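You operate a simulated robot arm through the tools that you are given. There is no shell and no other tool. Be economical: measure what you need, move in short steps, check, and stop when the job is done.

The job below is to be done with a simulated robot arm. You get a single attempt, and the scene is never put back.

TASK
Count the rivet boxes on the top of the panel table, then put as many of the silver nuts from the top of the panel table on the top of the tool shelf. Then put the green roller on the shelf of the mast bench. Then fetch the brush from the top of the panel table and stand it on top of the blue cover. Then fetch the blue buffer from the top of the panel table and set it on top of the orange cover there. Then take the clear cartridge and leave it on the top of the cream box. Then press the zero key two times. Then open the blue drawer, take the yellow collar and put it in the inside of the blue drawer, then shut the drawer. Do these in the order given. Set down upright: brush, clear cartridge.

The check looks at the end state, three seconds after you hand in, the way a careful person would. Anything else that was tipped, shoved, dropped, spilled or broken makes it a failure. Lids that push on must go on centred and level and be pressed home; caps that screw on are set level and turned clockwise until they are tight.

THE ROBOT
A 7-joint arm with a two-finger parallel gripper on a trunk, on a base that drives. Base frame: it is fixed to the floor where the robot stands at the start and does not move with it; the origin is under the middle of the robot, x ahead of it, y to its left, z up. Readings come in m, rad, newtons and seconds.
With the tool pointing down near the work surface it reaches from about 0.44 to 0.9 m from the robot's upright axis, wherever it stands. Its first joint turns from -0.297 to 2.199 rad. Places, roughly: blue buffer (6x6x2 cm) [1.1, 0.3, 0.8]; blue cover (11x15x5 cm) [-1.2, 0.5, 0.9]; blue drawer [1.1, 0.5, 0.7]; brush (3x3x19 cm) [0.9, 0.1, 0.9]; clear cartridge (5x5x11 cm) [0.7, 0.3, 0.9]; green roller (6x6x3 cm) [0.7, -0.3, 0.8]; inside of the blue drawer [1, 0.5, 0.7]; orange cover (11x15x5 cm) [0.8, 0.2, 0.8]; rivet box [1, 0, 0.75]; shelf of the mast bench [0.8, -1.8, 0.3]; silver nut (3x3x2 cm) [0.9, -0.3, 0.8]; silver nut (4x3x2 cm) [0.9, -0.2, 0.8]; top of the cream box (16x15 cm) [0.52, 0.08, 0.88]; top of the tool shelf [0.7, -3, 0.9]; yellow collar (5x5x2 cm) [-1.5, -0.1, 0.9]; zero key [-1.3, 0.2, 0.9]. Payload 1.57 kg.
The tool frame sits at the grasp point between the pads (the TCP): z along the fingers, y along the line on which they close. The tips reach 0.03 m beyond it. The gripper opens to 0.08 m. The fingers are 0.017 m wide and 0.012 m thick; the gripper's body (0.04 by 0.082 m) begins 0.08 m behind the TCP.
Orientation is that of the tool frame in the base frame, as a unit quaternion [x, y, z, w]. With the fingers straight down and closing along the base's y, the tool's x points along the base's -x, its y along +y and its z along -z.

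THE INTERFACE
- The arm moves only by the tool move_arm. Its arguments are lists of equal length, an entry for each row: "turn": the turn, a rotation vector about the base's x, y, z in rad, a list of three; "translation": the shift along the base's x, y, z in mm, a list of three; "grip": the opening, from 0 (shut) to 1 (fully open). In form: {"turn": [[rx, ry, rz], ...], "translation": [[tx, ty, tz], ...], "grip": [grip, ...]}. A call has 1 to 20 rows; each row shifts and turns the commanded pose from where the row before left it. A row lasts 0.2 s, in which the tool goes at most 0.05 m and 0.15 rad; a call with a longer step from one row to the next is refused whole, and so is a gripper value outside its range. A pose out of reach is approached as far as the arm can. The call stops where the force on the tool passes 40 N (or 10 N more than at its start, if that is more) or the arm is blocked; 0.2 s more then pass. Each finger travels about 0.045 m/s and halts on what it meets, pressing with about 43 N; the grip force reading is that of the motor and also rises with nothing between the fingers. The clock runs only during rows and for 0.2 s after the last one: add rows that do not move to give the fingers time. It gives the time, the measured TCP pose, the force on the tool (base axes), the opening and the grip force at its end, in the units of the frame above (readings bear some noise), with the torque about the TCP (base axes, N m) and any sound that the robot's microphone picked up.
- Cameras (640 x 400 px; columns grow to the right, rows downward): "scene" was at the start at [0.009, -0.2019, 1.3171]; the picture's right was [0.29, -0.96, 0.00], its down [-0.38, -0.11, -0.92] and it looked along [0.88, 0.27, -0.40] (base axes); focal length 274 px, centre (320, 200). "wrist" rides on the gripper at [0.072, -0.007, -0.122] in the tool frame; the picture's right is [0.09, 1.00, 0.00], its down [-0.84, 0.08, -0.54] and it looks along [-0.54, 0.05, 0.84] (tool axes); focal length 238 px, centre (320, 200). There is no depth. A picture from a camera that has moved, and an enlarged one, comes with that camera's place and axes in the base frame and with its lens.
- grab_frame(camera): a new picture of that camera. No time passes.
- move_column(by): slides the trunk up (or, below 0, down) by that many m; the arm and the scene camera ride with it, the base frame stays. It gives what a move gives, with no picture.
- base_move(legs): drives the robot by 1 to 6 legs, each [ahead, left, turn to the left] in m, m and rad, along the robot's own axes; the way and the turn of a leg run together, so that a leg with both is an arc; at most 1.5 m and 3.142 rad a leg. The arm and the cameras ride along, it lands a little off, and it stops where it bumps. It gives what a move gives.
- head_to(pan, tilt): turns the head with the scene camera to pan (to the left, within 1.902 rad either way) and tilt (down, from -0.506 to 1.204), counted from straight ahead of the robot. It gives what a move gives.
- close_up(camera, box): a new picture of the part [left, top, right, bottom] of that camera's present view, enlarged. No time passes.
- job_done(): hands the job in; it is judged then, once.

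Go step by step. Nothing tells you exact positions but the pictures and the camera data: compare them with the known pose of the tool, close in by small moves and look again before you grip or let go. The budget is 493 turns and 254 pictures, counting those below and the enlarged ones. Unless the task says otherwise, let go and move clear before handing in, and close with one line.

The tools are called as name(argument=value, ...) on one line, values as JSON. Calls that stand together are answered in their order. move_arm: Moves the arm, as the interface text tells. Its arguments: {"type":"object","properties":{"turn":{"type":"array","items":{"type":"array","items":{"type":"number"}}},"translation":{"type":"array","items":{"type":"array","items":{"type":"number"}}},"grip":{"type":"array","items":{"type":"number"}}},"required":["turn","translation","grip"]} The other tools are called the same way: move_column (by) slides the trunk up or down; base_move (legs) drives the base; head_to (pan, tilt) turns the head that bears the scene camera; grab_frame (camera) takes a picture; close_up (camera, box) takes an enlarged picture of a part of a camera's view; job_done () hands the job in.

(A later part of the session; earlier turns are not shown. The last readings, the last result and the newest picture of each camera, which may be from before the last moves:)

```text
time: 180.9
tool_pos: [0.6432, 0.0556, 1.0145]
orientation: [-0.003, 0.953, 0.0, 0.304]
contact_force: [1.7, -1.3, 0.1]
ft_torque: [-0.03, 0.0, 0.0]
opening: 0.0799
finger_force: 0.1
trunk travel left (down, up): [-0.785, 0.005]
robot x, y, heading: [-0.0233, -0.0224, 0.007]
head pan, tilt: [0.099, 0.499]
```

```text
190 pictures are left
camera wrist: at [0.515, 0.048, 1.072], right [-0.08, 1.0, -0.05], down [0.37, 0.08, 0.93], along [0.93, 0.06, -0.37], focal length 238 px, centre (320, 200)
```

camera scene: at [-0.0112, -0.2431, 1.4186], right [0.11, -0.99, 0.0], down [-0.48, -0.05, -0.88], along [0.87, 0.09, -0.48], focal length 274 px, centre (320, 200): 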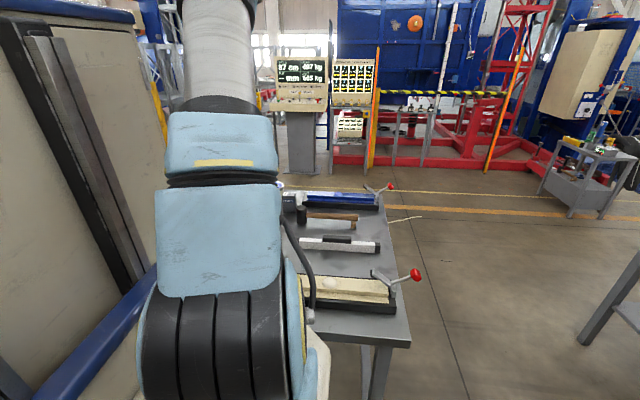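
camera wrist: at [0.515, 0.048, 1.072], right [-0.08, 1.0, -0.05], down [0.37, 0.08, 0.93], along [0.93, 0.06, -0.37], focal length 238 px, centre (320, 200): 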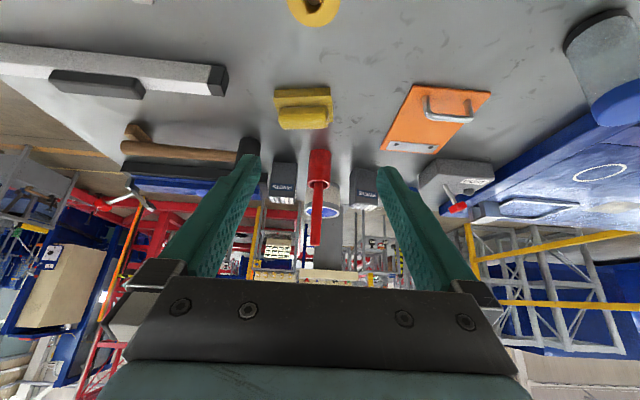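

close_up(camera="wrist", box=[230, 130, 410, 270])

```text
2.86 times, centred on (320, 200) of wrist
camera zoom: at [0.515, 0.048, 1.072], right [-0.08, 1.0, -0.05], down [0.37, 0.08, 0.93], along [0.93, 0.06, -0.37], focal length 681 px, centre (320, 200)
```

zoom: 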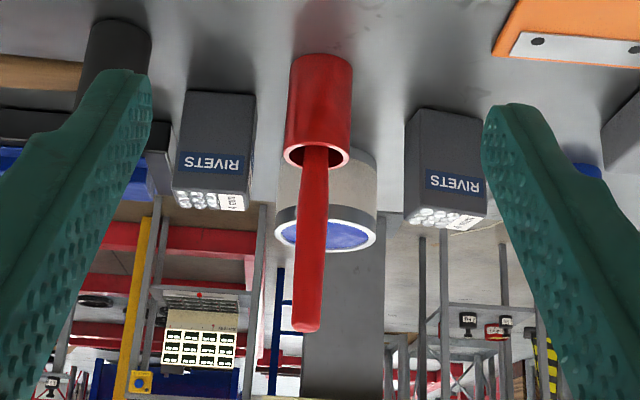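

The brush stands in a red cup at about (0.92,0.065): rim at z≈0.885, handle top at z≈0.994. I'll straighten the tool, nudge the base ahead, and go above the handle.

move_arm(turn=[[0, 0.12, 0], [0, 0.12, 0], [0, 0.12, 0], [0, 0.12, 0], [0, 0.12, 0], [0, 0, 0]], translation=[[0, 0, 30], [0, 0, 30], [0, 0, 30], [0, 0, 0], [0, 0, 0], [0, 0, 0]], grip=[1, 1, 1, 1, 1, 1])

base_move(legs=[[0.05, 0.03, 0]])

move_arm(turn=[[0, 0, 0], [0, 0, 0], [0, 0, 0], [0, 0, 0], [0, 0, 0], [0, 0, 0]], translation=[[40, -5, 0], [40, -5, 0], [40, -5, 0], [35, -5, 0], [0, 0, 0], [0, 0, 0]], grip=[0.7, 0.7, 0.7, 0.7, 0.7, 0.7])

grab_frame(camera="wrist")

```text
time: 182.3
tool_pos: [0.645, 0.0534, 1.1019]
orientation: [-0.004, 1.0, 0.002, 0.008]
contact_force: [0.6, -0.6, -0.1]
ft_torque: [-0.01, -0.01, -0.01]
opening: 0.08
finger_force: 0.0
trunk travel left (down, up): [-0.785, 0.005]
robot x, y, heading: [-0.0221, -0.0247, 0.005]
head pan, tilt: [0.099, 0.499]
```

```text
time: 183.2
tool_pos: [0.6949, 0.0845, 1.1022]
orientation: [-0.004, 1.0, 0.001, 0.008]
contact_force: [-0.8, -0.8, 0.1]
ft_torque: [0.01, 0.02, 0.03]
opening: 0.0799
finger_force: 0.1
trunk travel left (down, up): [-0.785, 0.005]
robot x, y, heading: [0.0269, 0.0081, 0.015]
head pan, tilt: [0.099, 0.499]
```

```text
time: 184.6
tool_pos: [0.8483, 0.066, 1.0994]
orientation: [-0.004, 1.0, 0.0, 0.008]
contact_force: [-0.3, 0.1, -0.2]
ft_torque: [0.02, 0.03, 0.02]
opening: 0.0558
finger_force: 0.0
trunk travel left (down, up): [-0.785, 0.005]
robot x, y, heading: [0.0276, 0.0124, 0.011]
head pan, tilt: [0.099, 0.499]
```

```text
188 pictures are left
camera wrist: at [0.7755, 0.059, 1.2203], right [-0.1, 0.99, 0.0], down [0.83, 0.08, 0.56], along [0.55, 0.06, -0.83], focal length 238 px, centre (320, 200)
```

wrist: 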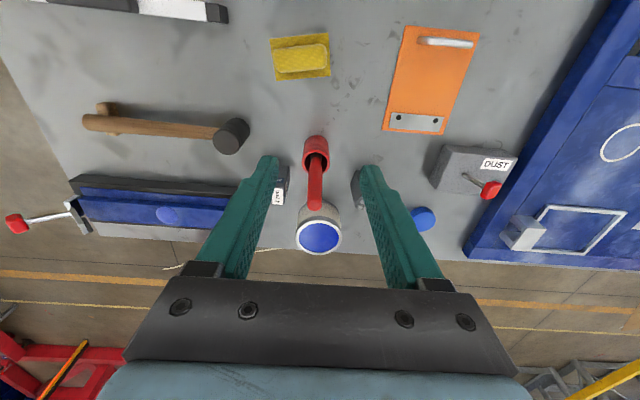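

close_up(camera="wrist", box=[240, 120, 400, 260])

```text
2.86 times, centred on (320, 190) of wrist
camera zoom: at [0.7755, 0.059, 1.2203], right [-0.1, 0.99, 0.0], down [0.83, 0.08, 0.56], along [0.55, 0.06, -0.83], focal length 681 px, centre (320, 229)
```

zoom: 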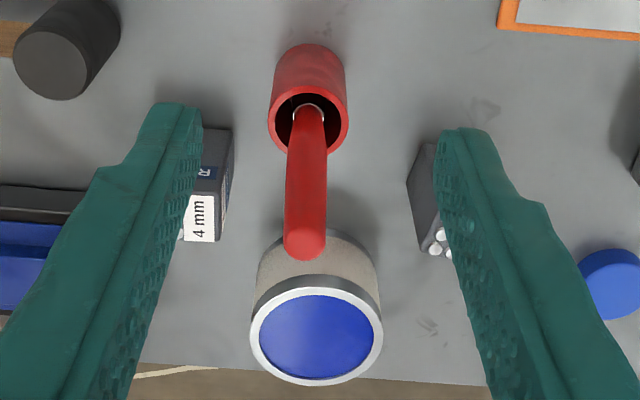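

The handle is vertical at about (0.931,0.070). I'll move directly above it.

move_arm(turn=[[0, 0, 0], [0, 0, 0], [0, 0, 0], [0, 0, 0]], translation=[[40, 2, -10], [38, 2, -15], [0, 0, 0], [0, 0, 0]], grip=[0.7, 0.7, 0.7, 0.7])

close_up(camera="wrist", box=[240, 100, 400, 240])

```text
time: 185.6
tool_pos: [0.9241, 0.0689, 1.0752]
orientation: [-0.004, 1.0, 0.002, 0.008]
contact_force: [-0.8, -0.4, -0.5]
ft_torque: [0.02, 0.0, -0.03]
opening: 0.056
finger_force: 0.1
out of reach, approached as far as the arm can: row 2
trunk travel left (down, up): [-0.785, 0.005]
robot x, y, heading: [0.0269, 0.0054, 0.011]
head pan, tilt: [0.099, 0.499]
```

```text
2.86 times, centred on (320, 170) of wrist
camera zoom: at [0.85, 0.0616, 1.1957], right [-0.1, 0.99, 0.0], down [0.83, 0.08, 0.56], along [0.55, 0.06, -0.83], focal length 681 px, centre (320, 286)
```

zoom: 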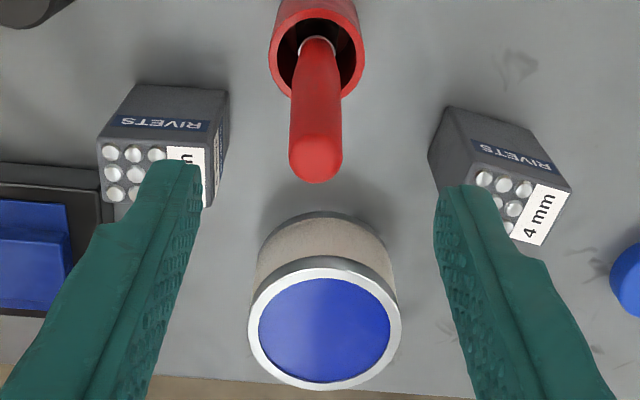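

It's at the reach limit, about 10 mm short. I'll check how much floor room the base has in front before nudging it ahead.

head_to(pan=-0.1, tilt=1.15)

grab_frame(camera="scene")

```text
time: 186.7
tool_pos: [0.9245, 0.0677, 1.076]
orientation: [-0.005, 1.0, 0.002, 0.009]
contact_force: [0.6, -0.4, 0.6]
ft_torque: [0.0, 0.02, -0.02]
opening: 0.0557
finger_force: 0.1
trunk travel left (down, up): [-0.785, 0.005]
robot x, y, heading: [0.0237, 0.0055, 0.006]
head pan, tilt: [-0.099, 1.15]
```

```text
185 pictures are left
camera scene: at [0.0079, -0.2278, 1.3678], right [-0.09, -1.0, 0.0], down [-0.91, 0.08, -0.41], along [0.41, -0.04, -0.91], focal length 274 px, centre (320, 200)
```

scene: 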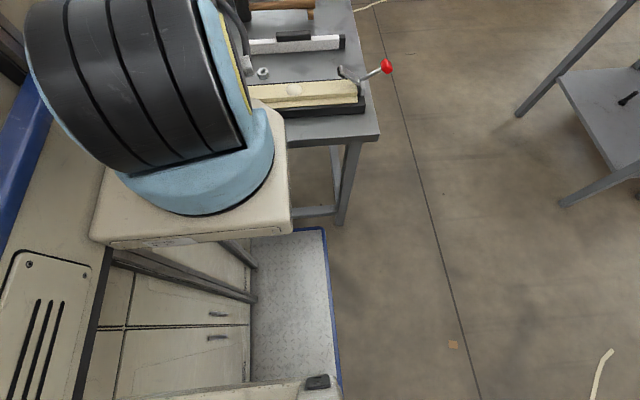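

There are a few cm of room before the table's stretcher. I'll nudge 2 cm ahead and descend beside the handle.

base_move(legs=[[0.02, 0, 0]])

move_arm(turn=[[0, 0, 0], [0, 0, 0], [0, 0, 0], [0, 0, 0]], translation=[[-4, 0, -20], [0, 0, -20], [0, 0, -10], [0, 0, 0]], grip=[0.7, 0.7, 0.7, 0.7])

close_up(camera="wrist", box=[240, 100, 400, 240])

```text
time: 187.5
tool_pos: [0.9444, 0.0684, 1.0763]
orientation: [-0.004, 1.0, 0.001, 0.009]
contact_force: [0.8, -0.2, 0.1]
ft_torque: [0.0, 0.03, 0.0]
opening: 0.056
finger_force: 0.0
trunk travel left (down, up): [-0.785, 0.005]
robot x, y, heading: [0.043, 0.0034, 0.011]
head pan, tilt: [-0.099, 1.15]
```

```text
time: 188.5
tool_pos: [0.9386, 0.0691, 1.0261]
orientation: [-0.004, 1.0, 0.001, 0.009]
contact_force: [-0.5, 0.1, -0.3]
ft_torque: [0.0, 0.01, 0.03]
opening: 0.0562
finger_force: 0.0
trunk travel left (down, up): [-0.785, 0.005]
robot x, y, heading: [0.0457, 0.0066, 0.012]
head pan, tilt: [-0.099, 1.15]
```

```text
2.86 times, centred on (320, 170) of wrist
camera zoom: at [0.8647, 0.0621, 1.1468], right [-0.1, 0.99, 0.0], down [0.83, 0.08, 0.56], along [0.55, 0.06, -0.83], focal length 681 px, centre (320, 286)
```

zoom: 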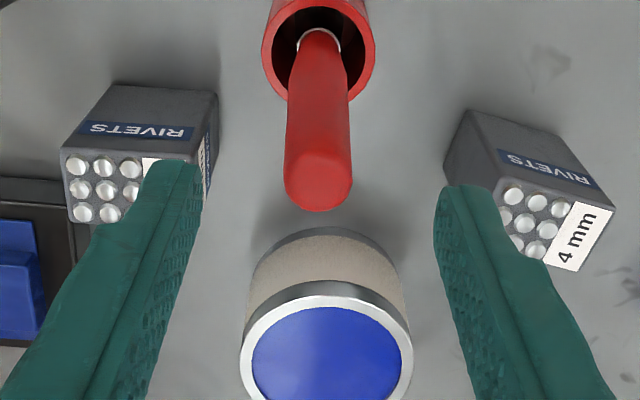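

Aligned. I'll descend around the handle to about z 0.948 and close.

move_arm(turn=[[0, 0, 0], [0, 0, 0], [0, 0, 0], [0, 0, 0], [0, 0, 0], [0, 0, 0], [0, 0, 0]], translation=[[-3, 1, -26], [0, 0, -26], [0, 0, -26], [0, 0, 0], [0, 0, 0], [0, 0, 0], [0, 0, 0]], grip=[0.7, 0.7, 0.7, 0, 0, 0, 0])

grab_frame(camera="wrist")

```text
time: 190.1
tool_pos: [0.9356, 0.0691, 0.9483]
orientation: [-0.005, 1.0, 0.001, 0.008]
contact_force: [0.4, -0.6, 0.4]
ft_torque: [0.0, -0.01, 0.04]
opening: 0.0191
finger_force: 29.5
trunk travel left (down, up): [-0.785, 0.005]
robot x, y, heading: [0.0454, 0.0096, 0.006]
head pan, tilt: [-0.099, 1.15]
```

```text
183 pictures are left
camera wrist: at [0.8631, 0.0612, 1.0677], right [-0.1, 0.99, 0.0], down [0.83, 0.08, 0.56], along [0.55, 0.06, -0.83], focal length 238 px, centre (320, 200)
```

wrist: 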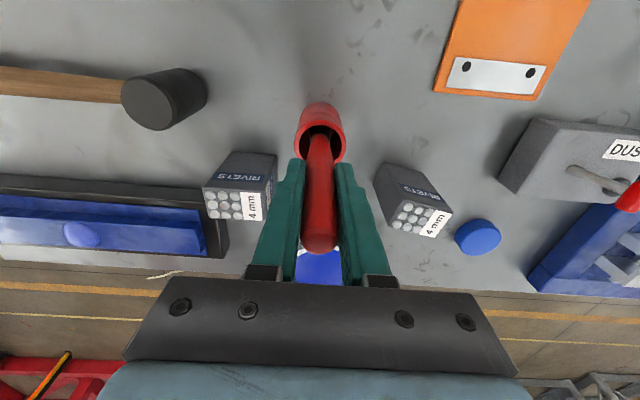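

The handle is gripped. I'll lift gently and check that the cup stays.

move_arm(turn=[[0, 0, 0], [0, 0, 0], [0, 0, 0], [0, 0, 0], [0, 0, 0], [0, 0, 0]], translation=[[0, 0, 0], [0, 0, 10], [0, 0, 15], [0, 0, 20], [0, 0, 20], [0, 0, 0]], grip=[0, 0, 0, 0, 0, 0])

grab_frame(camera="wrist")

```text
time: 191.5
tool_pos: [0.9376, 0.0696, 1.0117]
orientation: [-0.004, 1.0, 0.001, 0.008]
contact_force: [0.2, -0.1, -1.3]
ft_torque: [-0.01, 0.01, 0.0]
opening: 0.0187
finger_force: 33.0
trunk travel left (down, up): [-0.785, 0.005]
robot x, y, heading: [0.0462, 0.0079, 0.008]
head pan, tilt: [-0.099, 1.15]
```

```text
182 pictures are left
camera wrist: at [0.8629, 0.062, 1.1312], right [-0.1, 0.99, 0.0], down [0.83, 0.08, 0.56], along [0.55, 0.06, -0.83], focal length 238 px, centre (320, 200)
```

wrist: 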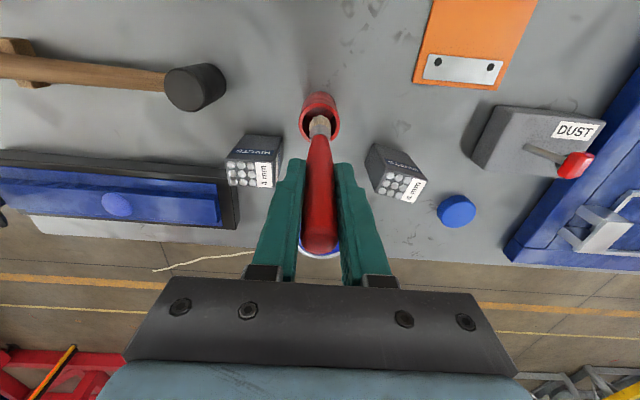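

The brush slides out cleanly. I'll continue lifting straight up, then bring it back.

move_arm(turn=[[0, 0, 0], [0, 0, 0], [0, 0, 0], [0, 0, 0], [0, 0, 0], [0, 0, 0]], translation=[[0, 0, 30], [0, 0, 30], [0, 0, 30], [-40, 0, 20], [-40, 0, 10], [0, 0, 0]], grip=[0, 0, 0, 0, 0, 0])

grab_frame(camera="wrist")

```text
time: 192.9
tool_pos: [0.8546, 0.0711, 1.1333]
orientation: [-0.005, 1.0, 0.001, 0.008]
contact_force: [-0.6, 0.3, -0.2]
ft_torque: [0.0, 0.02, 0.01]
opening: 0.0188
finger_force: 33.5
trunk travel left (down, up): [-0.785, 0.005]
robot x, y, heading: [0.0455, 0.0097, 0.008]
head pan, tilt: [-0.099, 1.15]
```

```text
181 pictures are left
camera wrist: at [0.7807, 0.0635, 1.2533], right [-0.1, 0.99, 0.0], down [0.83, 0.08, 0.56], along [0.55, 0.06, -0.83], focal length 238 px, centre (320, 200)
```

wrist: 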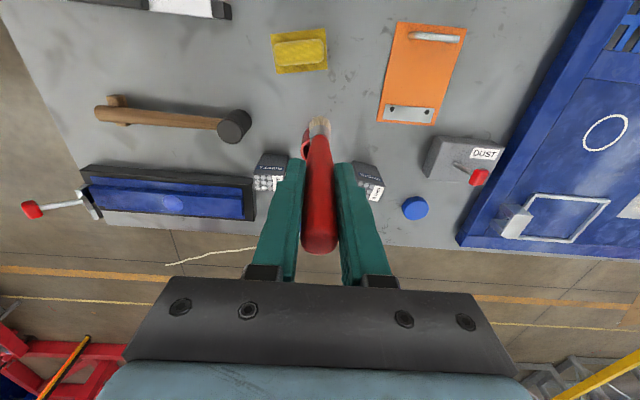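

I have the brush, and the cup is undisturbed. I'll retract, back the base off to open floor, and turn around to find the bench behind.

move_arm(turn=[[0, 0, 0], [0, 0, 0], [0, 0, 0], [0, 0, 0], [0, 0, 0], [0, 0, 0], [0, 0, 0]], translation=[[-45, -5, 0], [-45, -5, 0], [-45, -5, 0], [-45, -5, 0], [-45, -5, 0], [-45, -5, 0], [-30, -5, 0]], grip=[0, 0, 0, 0, 0, 0, 0])

base_move(legs=[[-0.4, 0, 0], [0, -0.4, 0]])

head_to(pan=-1.9, tilt=0.5)

grab_frame(camera="scene")

```text
time: 194.5
tool_pos: [0.5555, 0.0317, 1.1313]
orientation: [-0.004, 1.0, 0.001, 0.007]
contact_force: [0.4, -0.2, -1.6]
ft_torque: [0.0, 0.0, 0.02]
opening: 0.0186
finger_force: 32.8
trunk travel left (down, up): [-0.785, 0.005]
robot x, y, heading: [0.0454, 0.0073, 0.008]
head pan, tilt: [-0.099, 1.15]
```

```text
time: 199.1
tool_pos: [0.1575, -0.3804, 1.1308]
orientation: [-0.001, 1.0, 0.001, 0.008]
contact_force: [0.2, 0.4, 0.1]
ft_torque: [0.0, -0.01, 0.01]
opening: 0.0187
finger_force: 33.0
trunk travel left (down, up): [-0.785, 0.005]
robot x, y, heading: [-0.3505, -0.4004, 0.004]
head pan, tilt: [-0.099, 1.15]
```

```text
time: 200.9
tool_pos: [0.1572, -0.3809, 1.1309]
orientation: [-0.001, 1.0, 0.002, 0.009]
contact_force: [0.1, -1.7, -0.3]
ft_torque: [0.02, 0.0, 0.02]
opening: 0.0185
finger_force: 32.9
trunk travel left (down, up): [-0.785, 0.005]
robot x, y, heading: [-0.3527, -0.4034, -0.002]
head pan, tilt: [-1.901, 0.499]
```

```text
180 pictures are left
camera scene: at [-0.4617, -0.7162, 1.4186], right [-0.95, 0.32, 0.0], down [0.15, 0.45, -0.88], along [-0.28, -0.83, -0.48], focal length 274 px, centre (320, 200)
```

scene: 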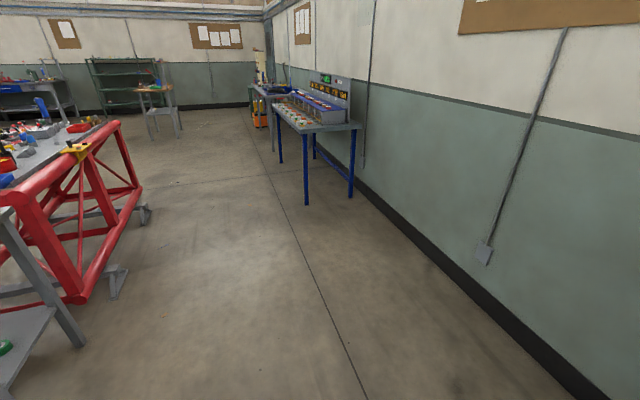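

base_move(legs=[[0, 0, -1.57]])

head_to(pan=-1.5, tilt=0.4)

grab_frame(camera="scene")

```text
time: 205.1
tool_pos: [-0.3403, -0.9106, 1.1314]
orientation: [0.713, 0.701, -0.006, 0.007]
contact_force: [0.6, -0.1, -0.4]
ft_torque: [-0.03, 0.0, -0.01]
opening: 0.0185
finger_force: 33.1
trunk travel left (down, up): [-0.785, 0.005]
robot x, y, heading: [-0.3521, -0.4018, -1.588]
head pan, tilt: [-1.901, 0.499]
```

```text
time: 206.0
tool_pos: [-0.3416, -0.9114, 1.1316]
orientation: [0.713, 0.702, -0.006, 0.007]
contact_force: [-0.4, 0.5, -0.2]
ft_torque: [0.02, -0.02, -0.01]
opening: 0.0187
finger_force: 32.9
trunk travel left (down, up): [-0.785, 0.005]
robot x, y, heading: [-0.3565, -0.4007, -1.584]
head pan, tilt: [-1.499, 0.4]
```

```text
179 pictures are left
camera scene: at [-0.6738, -0.3214, 1.4277], right [-0.05, 1.0, 0.0], down [0.39, 0.02, -0.92], along [-0.92, -0.05, -0.39], focal length 274 px, centre (320, 200)
```

scene: 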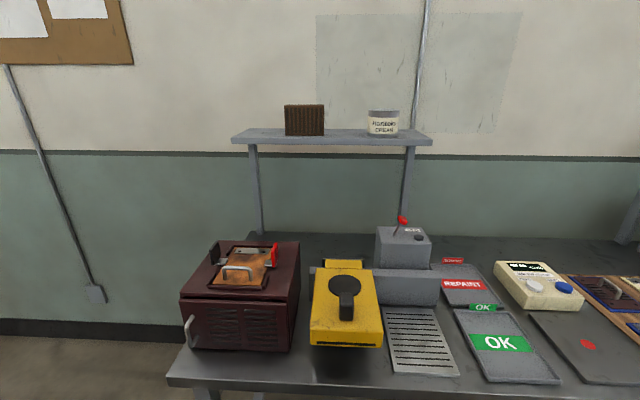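

A bench stands along the wall behind, with its near edge at x≈-1.04. I'll turn the rest of the way and look at its right-hand part.

base_move(legs=[[0, 0, -1.54]])

head_to(pan=-0.6, tilt=0.5)

grab_frame(camera="scene")

head_to(pan=0.1, tilt=0.6)

grab_frame(camera="scene")

```text
time: 210.1
tool_pos: [-0.8619, -0.4407, 1.1305]
orientation: [1.0, 0.02, -0.009, 0.001]
contact_force: [-0.4, 0.6, -0.7]
ft_torque: [0.01, 0.0, -0.01]
opening: 0.0189
finger_force: 32.9
trunk travel left (down, up): [-0.785, 0.005]
robot x, y, heading: [-0.3534, -0.4011, -3.103]
head pan, tilt: [-1.499, 0.4]
```

```text
time: 211.3
tool_pos: [-0.8624, -0.442, 1.1305]
orientation: [1.0, 0.02, -0.009, 0.001]
contact_force: [-0.7, -0.7, 0.0]
ft_torque: [0.02, 0.01, 0.02]
opening: 0.0189
finger_force: 33.2
trunk travel left (down, up): [-0.785, 0.005]
robot x, y, heading: [-0.3526, -0.4025, -3.099]
head pan, tilt: [-0.6, 0.499]
```

```text
178 pictures are left
camera scene: at [-0.3588, -0.1186, 1.4186], right [0.53, 0.85, 0.0], down [0.41, -0.26, -0.88], along [-0.74, 0.47, -0.48], focal length 274 px, centre (320, 200)
```

scene: 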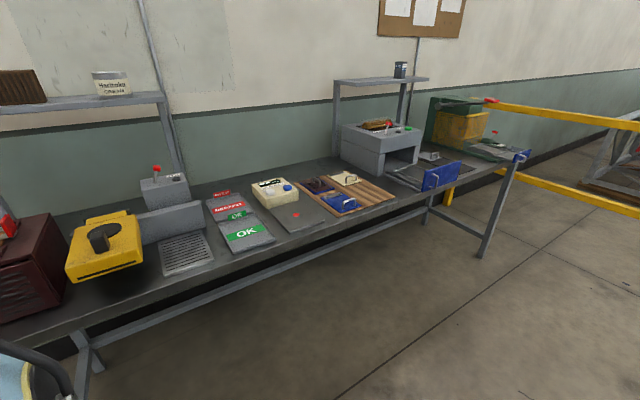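

```text
time: 212.4
tool_pos: [-0.862, -0.442, 1.1313]
orientation: [1.0, 0.021, -0.009, 0.001]
contact_force: [0.4, 0.2, -0.6]
ft_torque: [0.0, -0.01, 0.02]
opening: 0.0188
finger_force: 33.0
trunk travel left (down, up): [-0.785, 0.005]
robot x, y, heading: [-0.3543, -0.4021, -3.102]
head pan, tilt: [0.099, 0.6]
```

```text
177 pictures are left
camera scene: at [-0.3693, -0.1792, 1.4095], right [-0.14, 0.99, 0.0], down [0.56, 0.08, -0.83], along [-0.82, -0.11, -0.56], focal length 274 px, centre (320, 200)
```

scene: 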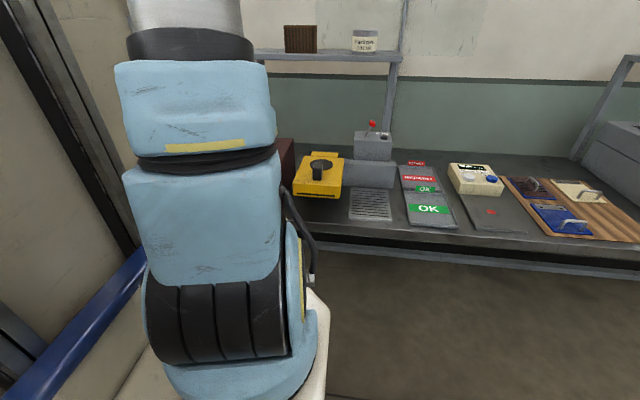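

The large panel beside me is the robot's own body. The blue cover lies on a wooden rack at about (-1.14,0.47); I'll zoom in there.

close_up(camera="scene", box=[340, 100, 640, 260])

```text
2.13 times, centred on (490, 180) of scene
camera zoom: at [-0.3693, -0.1792, 1.4095], right [-0.14, 0.99, 0.0], down [0.56, 0.08, -0.83], along [-0.82, -0.11, -0.56], focal length 585 px, centre (-43, 243)
```

zoom: 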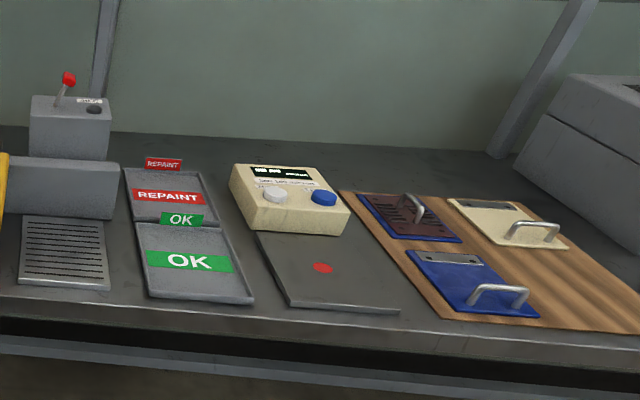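

I'll drive alongside to face the blue cover.

base_move(legs=[[0, -0.87, 0], [0.05, 0, -0.04]])

move_arm(turn=[[0, 0, 0], [0, 0, 0], [0, 0, 0]], translation=[[-40, 0, 0], [-40, 0, 0], [0, 0, 0]], grip=[0, 0, 0])

grab_frame(camera="wrist")

grab_frame(camera="scene")

```text
time: 217.4
tool_pos: [-0.9386, 0.4399, 1.1304]
orientation: [1.0, -0.009, -0.008, 0.001]
contact_force: [-0.5, 0.3, -0.8]
ft_torque: [0.02, 0.05, 0.0]
opening: 0.0187
finger_force: 32.8
trunk travel left (down, up): [-0.785, 0.005]
robot x, y, heading: [-0.4278, 0.4509, 3.117]
head pan, tilt: [0.099, 0.6]
```

```text
time: 218.2
tool_pos: [-1.0212, 0.4399, 1.1324]
orientation: [1.0, -0.008, -0.008, 0.001]
contact_force: [0.3, 0.5, 0.0]
ft_torque: [-0.04, 0.02, 0.01]
opening: 0.0186
finger_force: 32.9
trunk travel left (down, up): [-0.785, 0.005]
robot x, y, heading: [-0.4313, 0.4491, 3.122]
head pan, tilt: [0.099, 0.6]
```

```text
175 pictures are left
camera wrist: at [-0.9472, 0.4468, 1.2518], right [0.07, -1.0, 0.0], down [-0.83, -0.06, 0.56], along [-0.55, -0.04, -0.83], focal length 238 px, centre (320, 200)
```

wrist: 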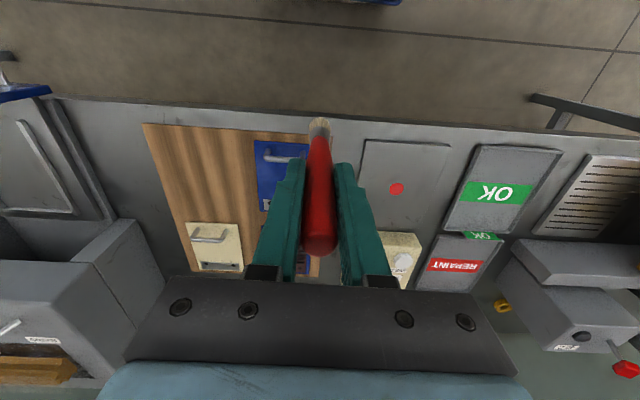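

```text
174 pictures are left
camera scene: at [-0.4328, 0.6741, 1.4095], right [-0.08, 1.0, 0.0], down [0.56, 0.05, -0.83], along [-0.82, -0.07, -0.56], focal length 274 px, centre (320, 200)
```

scene: 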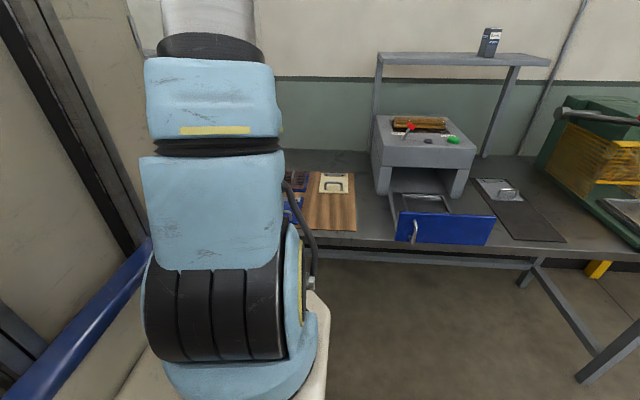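

I'll shift the tool sideways to see the whole blue cover.

move_arm(turn=[[0, 0, 0], [0, 0, 0], [0, 0, 0]], translation=[[-15, -40, 0], [-15, -30, 0], [0, 0, 0]], grip=[0, 0, 0])

close_up(camera="wrist", box=[150, 90, 350, 260])

```text
time: 219.0
tool_pos: [-1.0528, 0.372, 1.131]
orientation: [1.0, -0.009, -0.009, 0.001]
contact_force: [0.0, 0.5, -0.6]
ft_torque: [-0.04, -0.01, 0.02]
opening: 0.0187
finger_force: 33.1
trunk travel left (down, up): [-0.785, 0.005]
robot x, y, heading: [-0.4265, 0.4505, 3.126]
head pan, tilt: [0.099, 0.6]
```

```text
2.35 times, centred on (250, 175) of wrist
camera zoom: at [-0.9787, 0.3786, 1.2519], right [0.07, -1.0, 0.0], down [-0.83, -0.06, 0.56], along [-0.55, -0.04, -0.83], focal length 561 px, centre (485, 259)
```

zoom: 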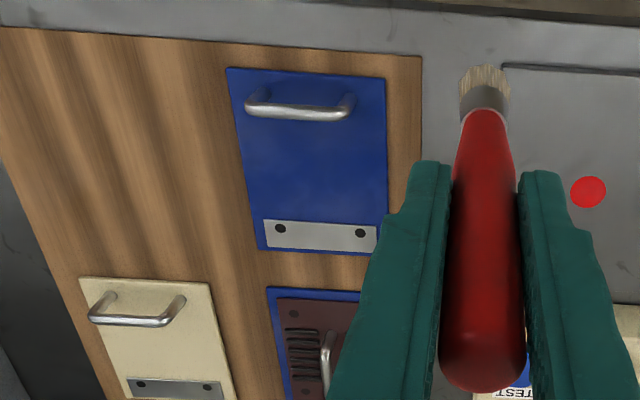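

The cover's plate top is at z≈0.858 and its flat zone is centred at (-1.168,0.494). I'll bring the brush over it.

move_arm(turn=[[0, 0, 0], [0, 0, 0], [0, 0, 0], [0, 0, 0], [0, 0, 0], [0, 0, 0], [0, 0, 0]], translation=[[-29, 30, 0], [-29, 30, 0], [-29, 31, 0], [-28, 31, 0], [0, 0, -40], [0, 0, -40], [0, 0, 0]], grip=[0, 0, 0, 0, 0, 0, 0])

grab_frame(camera="wrist")

close_up(camera="wrist", box=[240, 60, 400, 200])

```text
time: 220.6
tool_pos: [-1.1658, 0.4912, 1.0509]
orientation: [1.0, -0.008, -0.009, 0.001]
contact_force: [-0.3, -0.2, -0.2]
ft_torque: [0.0, -0.02, 0.02]
opening: 0.0189
finger_force: 32.6
trunk travel left (down, up): [-0.785, 0.005]
robot x, y, heading: [-0.4294, 0.452, 3.126]
head pan, tilt: [0.099, 0.6]
```

```text
172 pictures are left
camera wrist: at [-1.0921, 0.4975, 1.1715], right [0.07, -1.0, 0.0], down [-0.83, -0.06, 0.56], along [-0.55, -0.04, -0.83], focal length 238 px, centre (320, 200)
```

wrist: 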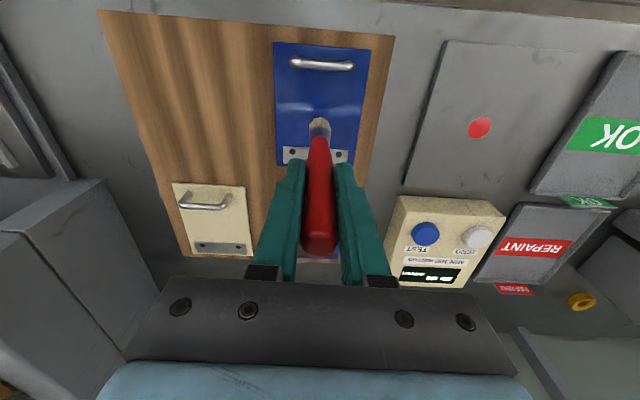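

```text
2.86 times, centred on (320, 130) of wrist
camera zoom: at [-1.0921, 0.4975, 1.1715], right [0.07, -1.0, 0.0], down [-0.83, -0.06, 0.56], along [-0.55, -0.04, -0.83], focal length 681 px, centre (320, 400)
```

zoom: 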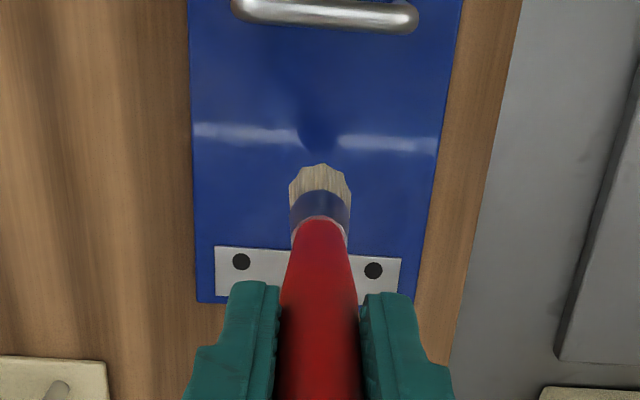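

The brush will land midway between handle and strip. The ZERO key is the white one, and the yellow collar is visible behind. I'll lower gently to contact.

move_arm(turn=[[0, 0, 0], [0, 0, 0], [0, 0, 0], [0, 0, 0], [0, 0, 0], [0, 0, 0], [0, 0, 0]], translation=[[0, 0, -15], [0, 0, -12], [0, 0, -4], [0, 0, -2], [0, 0, -2], [0, 0, -2], [0, 0, 0]], grip=[0, 0, 0, 0, 0, 0, 0])

close_up(camera="wrist", box=[240, 60, 400, 200])

```text
time: 222.2
tool_pos: [-1.1645, 0.4929, 1.0133]
orientation: [1.0, -0.009, -0.009, 0.0]
contact_force: [-0.2, -0.5, 0.9]
ft_torque: [0.02, -0.03, -0.01]
opening: 0.0188
finger_force: 33.1
trunk travel left (down, up): [-0.785, 0.005]
robot x, y, heading: [-0.4315, 0.4526, 3.128]
head pan, tilt: [0.099, 0.6]
```

```text
2.86 times, centred on (320, 130) of wrist
camera zoom: at [-1.0905, 0.4989, 1.1336], right [0.07, -1.0, 0.0], down [-0.83, -0.06, 0.56], along [-0.55, -0.04, -0.83], focal length 681 px, centre (320, 400)
```

zoom: 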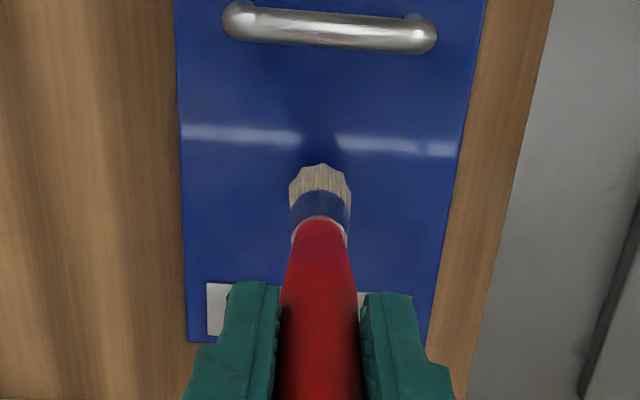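

move_arm(turn=[[0, 0, 0], [0, 0, 0], [0, 0, 0], [0, 0, 0], [0, 0, 0], [0, 0, 0], [0, 0, 0], [0, 0, 0], [0, 0, 0], [0, 0, 0], [0, 0, 0]], translation=[[0, 0, -1], [0, 0, -1], [0, 0, -1], [0, 0, -1], [0, 0, -1], [0, 0, -1], [0, 0, -1], [0, 0, -1], [0, 0, -1], [0, 0, -1], [0, 0, 0]], grip=[0, 0, 0, 0, 0, 0, 0, 0, 0, 0, 0])

close_up(camera="wrist", box=[240, 60, 400, 200])

```text
time: 224.6
tool_pos: [-1.1653, 0.4929, 1.0042]
orientation: [1.0, -0.009, -0.009, 0.001]
contact_force: [0.1, -0.1, -1.1]
ft_torque: [-0.03, 0.0, -0.02]
opening: 0.0189
finger_force: 33.2
trunk travel left (down, up): [-0.785, 0.005]
robot x, y, heading: [-0.4276, 0.4536, 3.127]
head pan, tilt: [0.099, 0.6]
```

```text
2.86 times, centred on (320, 130) of wrist
camera zoom: at [-1.0915, 0.4981, 1.1238], right [0.07, -1.0, 0.0], down [-0.83, -0.06, 0.56], along [-0.55, -0.04, -0.83], focal length 681 px, centre (320, 400)
```

zoom: 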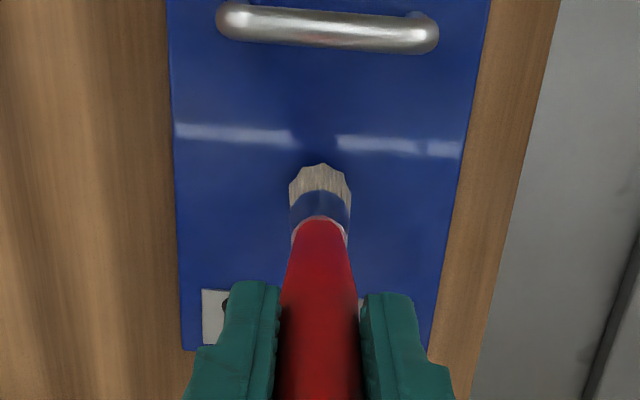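

move_arm(turn=[[0, 0, 0], [0, 0, 0], [0, 0, 0], [0, 0, 0], [0, 0, 0], [0, 0, 0], [0, 0, 0], [0, 0, 0], [0, 0, 0], [0, 0, 0], [0, 0, 0]], translation=[[0, 0, -1], [0, 0, -1], [0, 0, -1], [0, 0, -1], [0, 0, -1], [0, 0, -1], [0, 0, -1], [0, 0, -1], [0, 0, -1], [0, 0, -1], [0, 0, 0]], grip=[0, 0, 0, 0, 0, 0, 0, 0, 0, 0, 0])

close_up(camera="wrist", box=[240, 60, 400, 200])

```text
time: 227.0
tool_pos: [-1.164, 0.4928, 0.9955]
orientation: [1.0, -0.009, -0.01, 0.001]
contact_force: [-0.1, -1.4, 33.9]
ft_torque: [-0.08, 0.16, 0.01]
opening: 0.0188
finger_force: 32.9
trunk travel left (down, up): [-0.785, 0.005]
robot x, y, heading: [-0.4296, 0.4507, 3.124]
head pan, tilt: [0.099, 0.6]
```

```text
2.86 times, centred on (320, 130) of wrist
camera zoom: at [-1.0901, 0.4983, 1.1154], right [0.07, -1.0, 0.0], down [-0.83, -0.06, 0.56], along [-0.56, -0.04, -0.83], focal length 681 px, centre (320, 400)
```

zoom: 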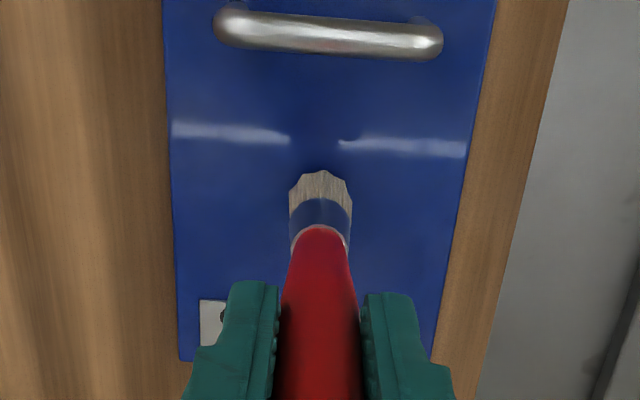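

Contact is made. I'll ease off 2 mm and release slowly.

move_arm(turn=[[0, 0, 0], [0, 0, 0], [0, 0, 0], [0, 0, 0], [0, 0, 0]], translation=[[0, 0, 2], [0, 0, 0], [0, 0, 0], [0, 0, 0], [0, 0, 0]], grip=[0, 0.26, 0.35, 0.45, 0.5])

close_up(camera="wrist", box=[240, 60, 400, 200])

```text
time: 228.2
tool_pos: [-1.1661, 0.4929, 0.9957]
orientation: [1.0, -0.009, -0.008, 0.001]
contact_force: [1.0, -0.2, -0.6]
ft_torque: [-0.01, 0.01, 0.01]
opening: 0.0399
finger_force: 0.1
trunk travel left (down, up): [-0.785, 0.005]
robot x, y, heading: [-0.4255, 0.4468, 3.124]
head pan, tilt: [0.099, 0.6]
```

```text
2.86 times, centred on (320, 130) of wrist
camera zoom: at [-1.0906, 0.4985, 1.1165], right [0.07, -1.0, 0.0], down [-0.83, -0.06, 0.56], along [-0.55, -0.04, -0.83], focal length 681 px, centre (320, 400)
```

zoom: 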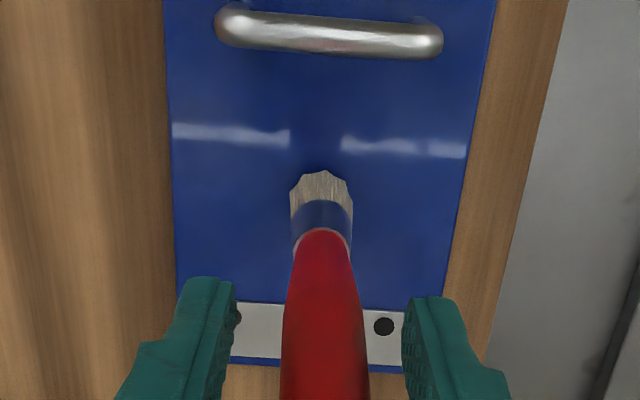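

The brush stands by itself. I'll rise straight up clear of the handle, then retract.

move_arm(turn=[[0, 0, 0], [0, 0, 0], [0, 0, 0], [0, 0, 0], [0, 0, 0], [0, 0, 0], [0, 0, 0]], translation=[[0, 0, 0], [0, 0, 25], [0, 0, 35], [0, 0, 40], [0, 0, 40], [40, 0, 0], [0, 0, 0]], grip=[0.6, 0.6, 0.6, 0.6, 0.6, 0.6, 0.6])

grab_frame(camera="wrist")

```text
time: 229.8
tool_pos: [-1.123, 0.4939, 1.1333]
orientation: [1.0, -0.008, -0.008, 0.001]
contact_force: [-0.3, 0.5, 0.0]
ft_torque: [0.01, -0.02, 0.06]
opening: 0.0481
finger_force: 0.1
trunk travel left (down, up): [-0.785, 0.005]
robot x, y, heading: [-0.4314, 0.4506, 3.121]
head pan, tilt: [0.099, 0.6]
```

```text
166 pictures are left
camera wrist: at [-1.0493, 0.4993, 1.2528], right [0.07, -1.0, 0.0], down [-0.83, -0.06, 0.56], along [-0.55, -0.04, -0.83], focal length 238 px, centre (320, 200)
```

wrist: 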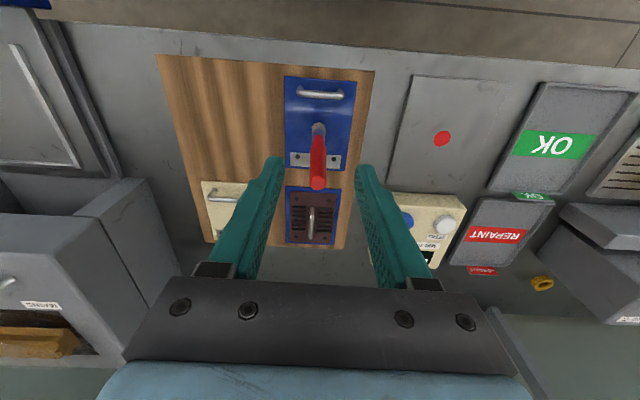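

The brush stands upright. The buffer and the blue drawer are on the far side of the panel table, so I'll check the robot's own footprint before driving around.

move_arm(turn=[[0, 0, 0], [0, 0, 0], [0, 0, 0], [0, 0, 0]], translation=[[45, 0, 0], [45, 0, 0], [45, 0, 0], [40, 0, 0]], grip=[1, 1, 1, 1])

base_move(legs=[[-0.25, 0, 0], [0, 1.3, 0]])

head_to(pan=1.2, tilt=1.1)

grab_frame(camera="scene")

head_to(pan=-1.9, tilt=0.7)

grab_frame(camera="scene")

```text
time: 230.8
tool_pos: [-0.9476, 0.4938, 1.1318]
orientation: [1.0, -0.009, -0.008, 0.001]
contact_force: [-0.5, -0.1, -0.1]
ft_torque: [0.02, -0.03, 0.0]
opening: 0.0797
finger_force: 0.1
trunk travel left (down, up): [-0.785, 0.005]
robot x, y, heading: [-0.4331, 0.4531, 3.128]
head pan, tilt: [0.099, 0.6]
```

```text
time: 238.8
tool_pos: [-0.7343, -0.8042, 1.1323]
orientation: [1.0, -0.02, -0.009, 0.001]
contact_force: [0.9, 0.0, 0.4]
ft_torque: [-0.02, 0.03, 0.0]
opening: 0.0804
finger_force: 0.2
trunk travel left (down, up): [-0.785, 0.005]
robot x, y, heading: [-0.2148, -0.8583, 3.1]
head pan, tilt: [0.099, 0.6]
```

```text
time: 240.1
tool_pos: [-0.7327, -0.8036, 1.1325]
orientation: [1.0, -0.02, -0.009, 0.001]
contact_force: [0.1, -0.4, 0.1]
ft_torque: [0.01, 0.01, -0.01]
opening: 0.0798
finger_force: 0.0
trunk travel left (down, up): [-0.785, 0.005]
robot x, y, heading: [-0.2122, -0.8541, 3.101]
head pan, tilt: [1.201, 1.1]
```

```text
165 pictures are left
camera scene: at [-0.1522, -0.6864, 1.3709], right [-0.92, 0.4, 0.0], down [0.36, 0.82, -0.45], along [-0.18, -0.42, -0.89], focal length 274 px, centre (320, 200)
```

scene: 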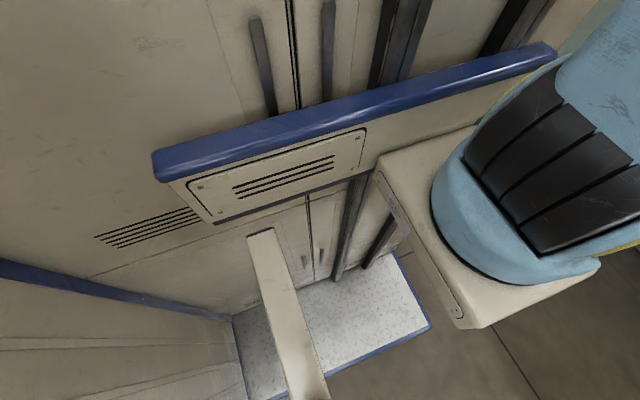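

```text
time: 242.8
tool_pos: [-0.7339, -0.8047, 1.1325]
orientation: [1.0, -0.02, -0.009, 0.001]
contact_force: [0.7, 0.4, -0.8]
ft_torque: [0.02, 0.01, 0.01]
opening: 0.08
finger_force: 0.1
trunk travel left (down, up): [-0.785, 0.005]
robot x, y, heading: [-0.2132, -0.8559, 3.102]
head pan, tilt: [-1.901, 0.7]
```

```text
164 pictures are left
camera scene: at [-0.0964, -0.5493, 1.4009], right [0.93, -0.36, 0.0], down [-0.23, -0.6, -0.76], along [0.28, 0.71, -0.64], focal length 274 px, centre (320, 200)
```

scene: 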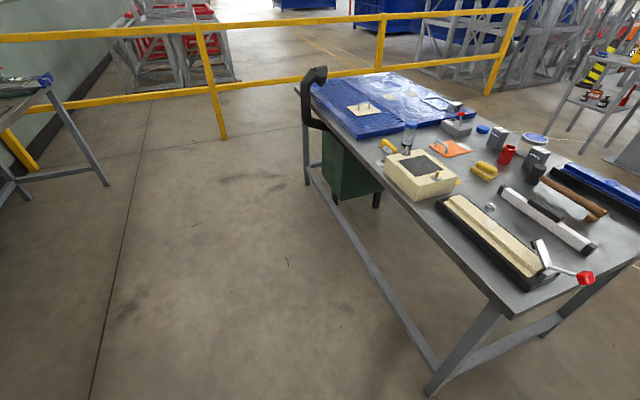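

The way between the panel table and the mast bench is about 1.1 m wide. Keeping my heading, I'll back through it to the far side of the panel table.

base_move(legs=[[0, 0.08, 0.04], [-1.0, 0, 0]])

head_to(pan=-1.2, tilt=0.6)

grab_frame(camera="scene")

```text
time: 248.7
tool_pos: [0.2678, -0.9057, 1.1322]
orientation: [1.0, 0.005, -0.008, 0.001]
contact_force: [-0.4, 0.6, 0.0]
ft_torque: [-0.03, 0.01, -0.02]
opening: 0.08
finger_force: 0.0
trunk travel left (down, up): [-0.785, 0.005]
robot x, y, heading: [0.7867, -0.9321, -3.133]
head pan, tilt: [-1.901, 0.7]
```

```text
time: 249.7
tool_pos: [0.2689, -0.9053, 1.1325]
orientation: [1.0, 0.005, -0.007, 0.001]
contact_force: [-0.3, 0.4, -0.1]
ft_torque: [0.01, 0.0, -0.01]
opening: 0.0799
finger_force: 0.0
trunk travel left (down, up): [-0.785, 0.005]
robot x, y, heading: [0.7875, -0.934, -3.129]
head pan, tilt: [-1.201, 0.6]
```

```text
163 pictures are left
camera scene: at [0.8331, -0.6183, 1.4095], right [0.93, 0.37, 0.0], down [0.21, -0.53, -0.82], along [-0.3, 0.77, -0.57], focal length 274 px, centre (320, 200)
```

scene: 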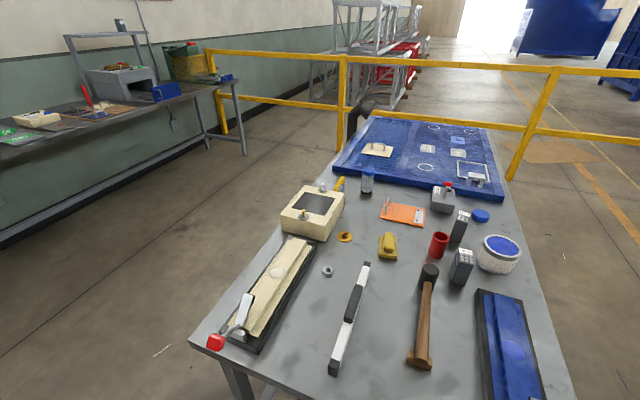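

The far side is open floor. I'll continue around.

base_move(legs=[[-0.95, 0, -0.01], [0, -1.2, 0]])

head_to(pan=0.1, tilt=0.5)

grab_frame(camera="scene")

grab_frame(camera="wrist")

```text
time: 260.3
tool_pos: [1.2157, 0.2826, 1.1325]
orientation: [1.0, 0.001, -0.008, 0.0]
contact_force: [0.2, -0.2, -0.1]
ft_torque: [-0.01, 0.01, -0.03]
opening: 0.0799
finger_force: 0.0
trunk travel left (down, up): [-0.785, 0.005]
robot x, y, heading: [1.7306, 0.2545, -3.14]
head pan, tilt: [-1.201, 0.6]
```

```text
time: 261.7
tool_pos: [1.2153, 0.2808, 1.1329]
orientation: [1.0, 0.001, -0.008, 0.0]
contact_force: [-0.1, -0.4, -0.4]
ft_torque: [0.03, -0.04, 0.02]
opening: 0.0799
finger_force: 0.0
trunk travel left (down, up): [-0.785, 0.005]
robot x, y, heading: [1.7362, 0.2516, -3.141]
head pan, tilt: [0.099, 0.499]
```

```text
162 pictures are left
camera scene: at [1.7246, 0.4735, 1.4186], right [-0.1, 0.99, 0.0], down [0.48, 0.05, -0.88], along [-0.87, -0.09, -0.48], focal length 274 px, centre (320, 200)
```

scene: 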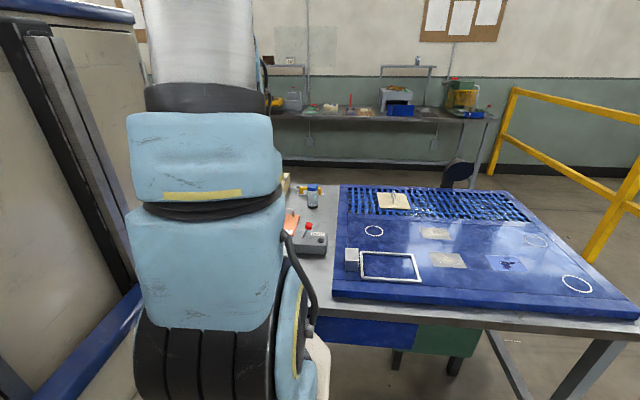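

```text
161 pictures are left
camera wrist: at [1.2904, 0.2895, 1.2527], right [0.09, -1.0, 0.0], down [-0.83, -0.08, 0.56], along [-0.55, -0.05, -0.83], focal length 238 px, centre (320, 200)
```

wrist: 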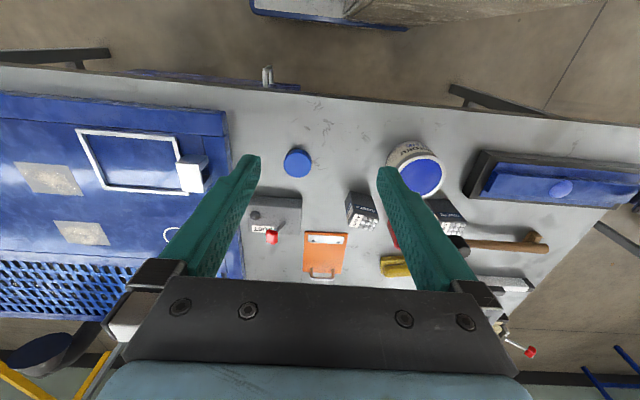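

The buffer is at about (1.087,0.317) and the orange cover near (0.84,0.236). I'll move 7 cm closer and go over the buffer.

base_move(legs=[[0.07, 0, 0]])

move_arm(turn=[[0, 0, 0], [0, 0, 0], [0, 0, 0], [0, 0, 0], [0, 0, 0], [0, 0, 0]], translation=[[-15, 9, -45], [-15, 9, -45], [-15, 9, -45], [-10, 9, -45], [0, 0, -40], [0, 0, 0]], grip=[1, 1, 1, 1, 1, 1])

grab_frame(camera="wrist")

```text
time: 262.8
tool_pos: [1.145, 0.2813, 1.1319]
orientation: [1.0, 0.001, -0.01, 0.001]
contact_force: [0.0, 0.9, 0.4]
ft_torque: [0.06, 0.01, 0.0]
opening: 0.0799
finger_force: 0.0
trunk travel left (down, up): [-0.785, 0.005]
robot x, y, heading: [1.6637, 0.2509, -3.14]
head pan, tilt: [0.099, 0.499]
```

```text
time: 264.1
tool_pos: [1.0886, 0.3182, 0.9143]
orientation: [1.0, 0.0, -0.009, 0.001]
contact_force: [0.4, 0.8, -0.1]
ft_torque: [0.02, 0.06, -0.01]
opening: 0.0799
finger_force: 0.0
trunk travel left (down, up): [-0.785, 0.005]
robot x, y, heading: [1.6608, 0.25, -3.139]
head pan, tilt: [0.099, 0.499]
```

```text
160 pictures are left
camera wrist: at [1.1639, 0.3256, 1.0344], right [0.09, -1.0, 0.0], down [-0.83, -0.08, 0.56], along [-0.55, -0.05, -0.83], focal length 238 px, centre (320, 200)
```

wrist: 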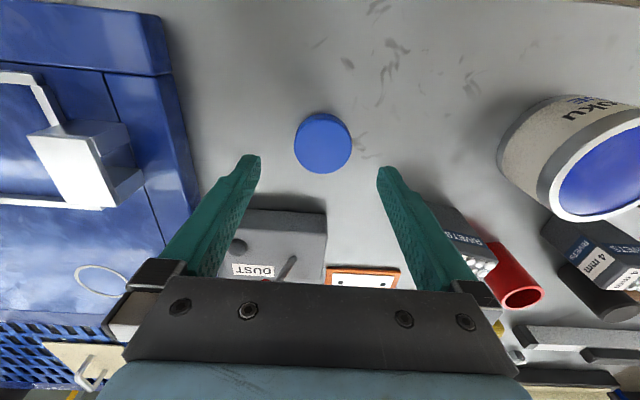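

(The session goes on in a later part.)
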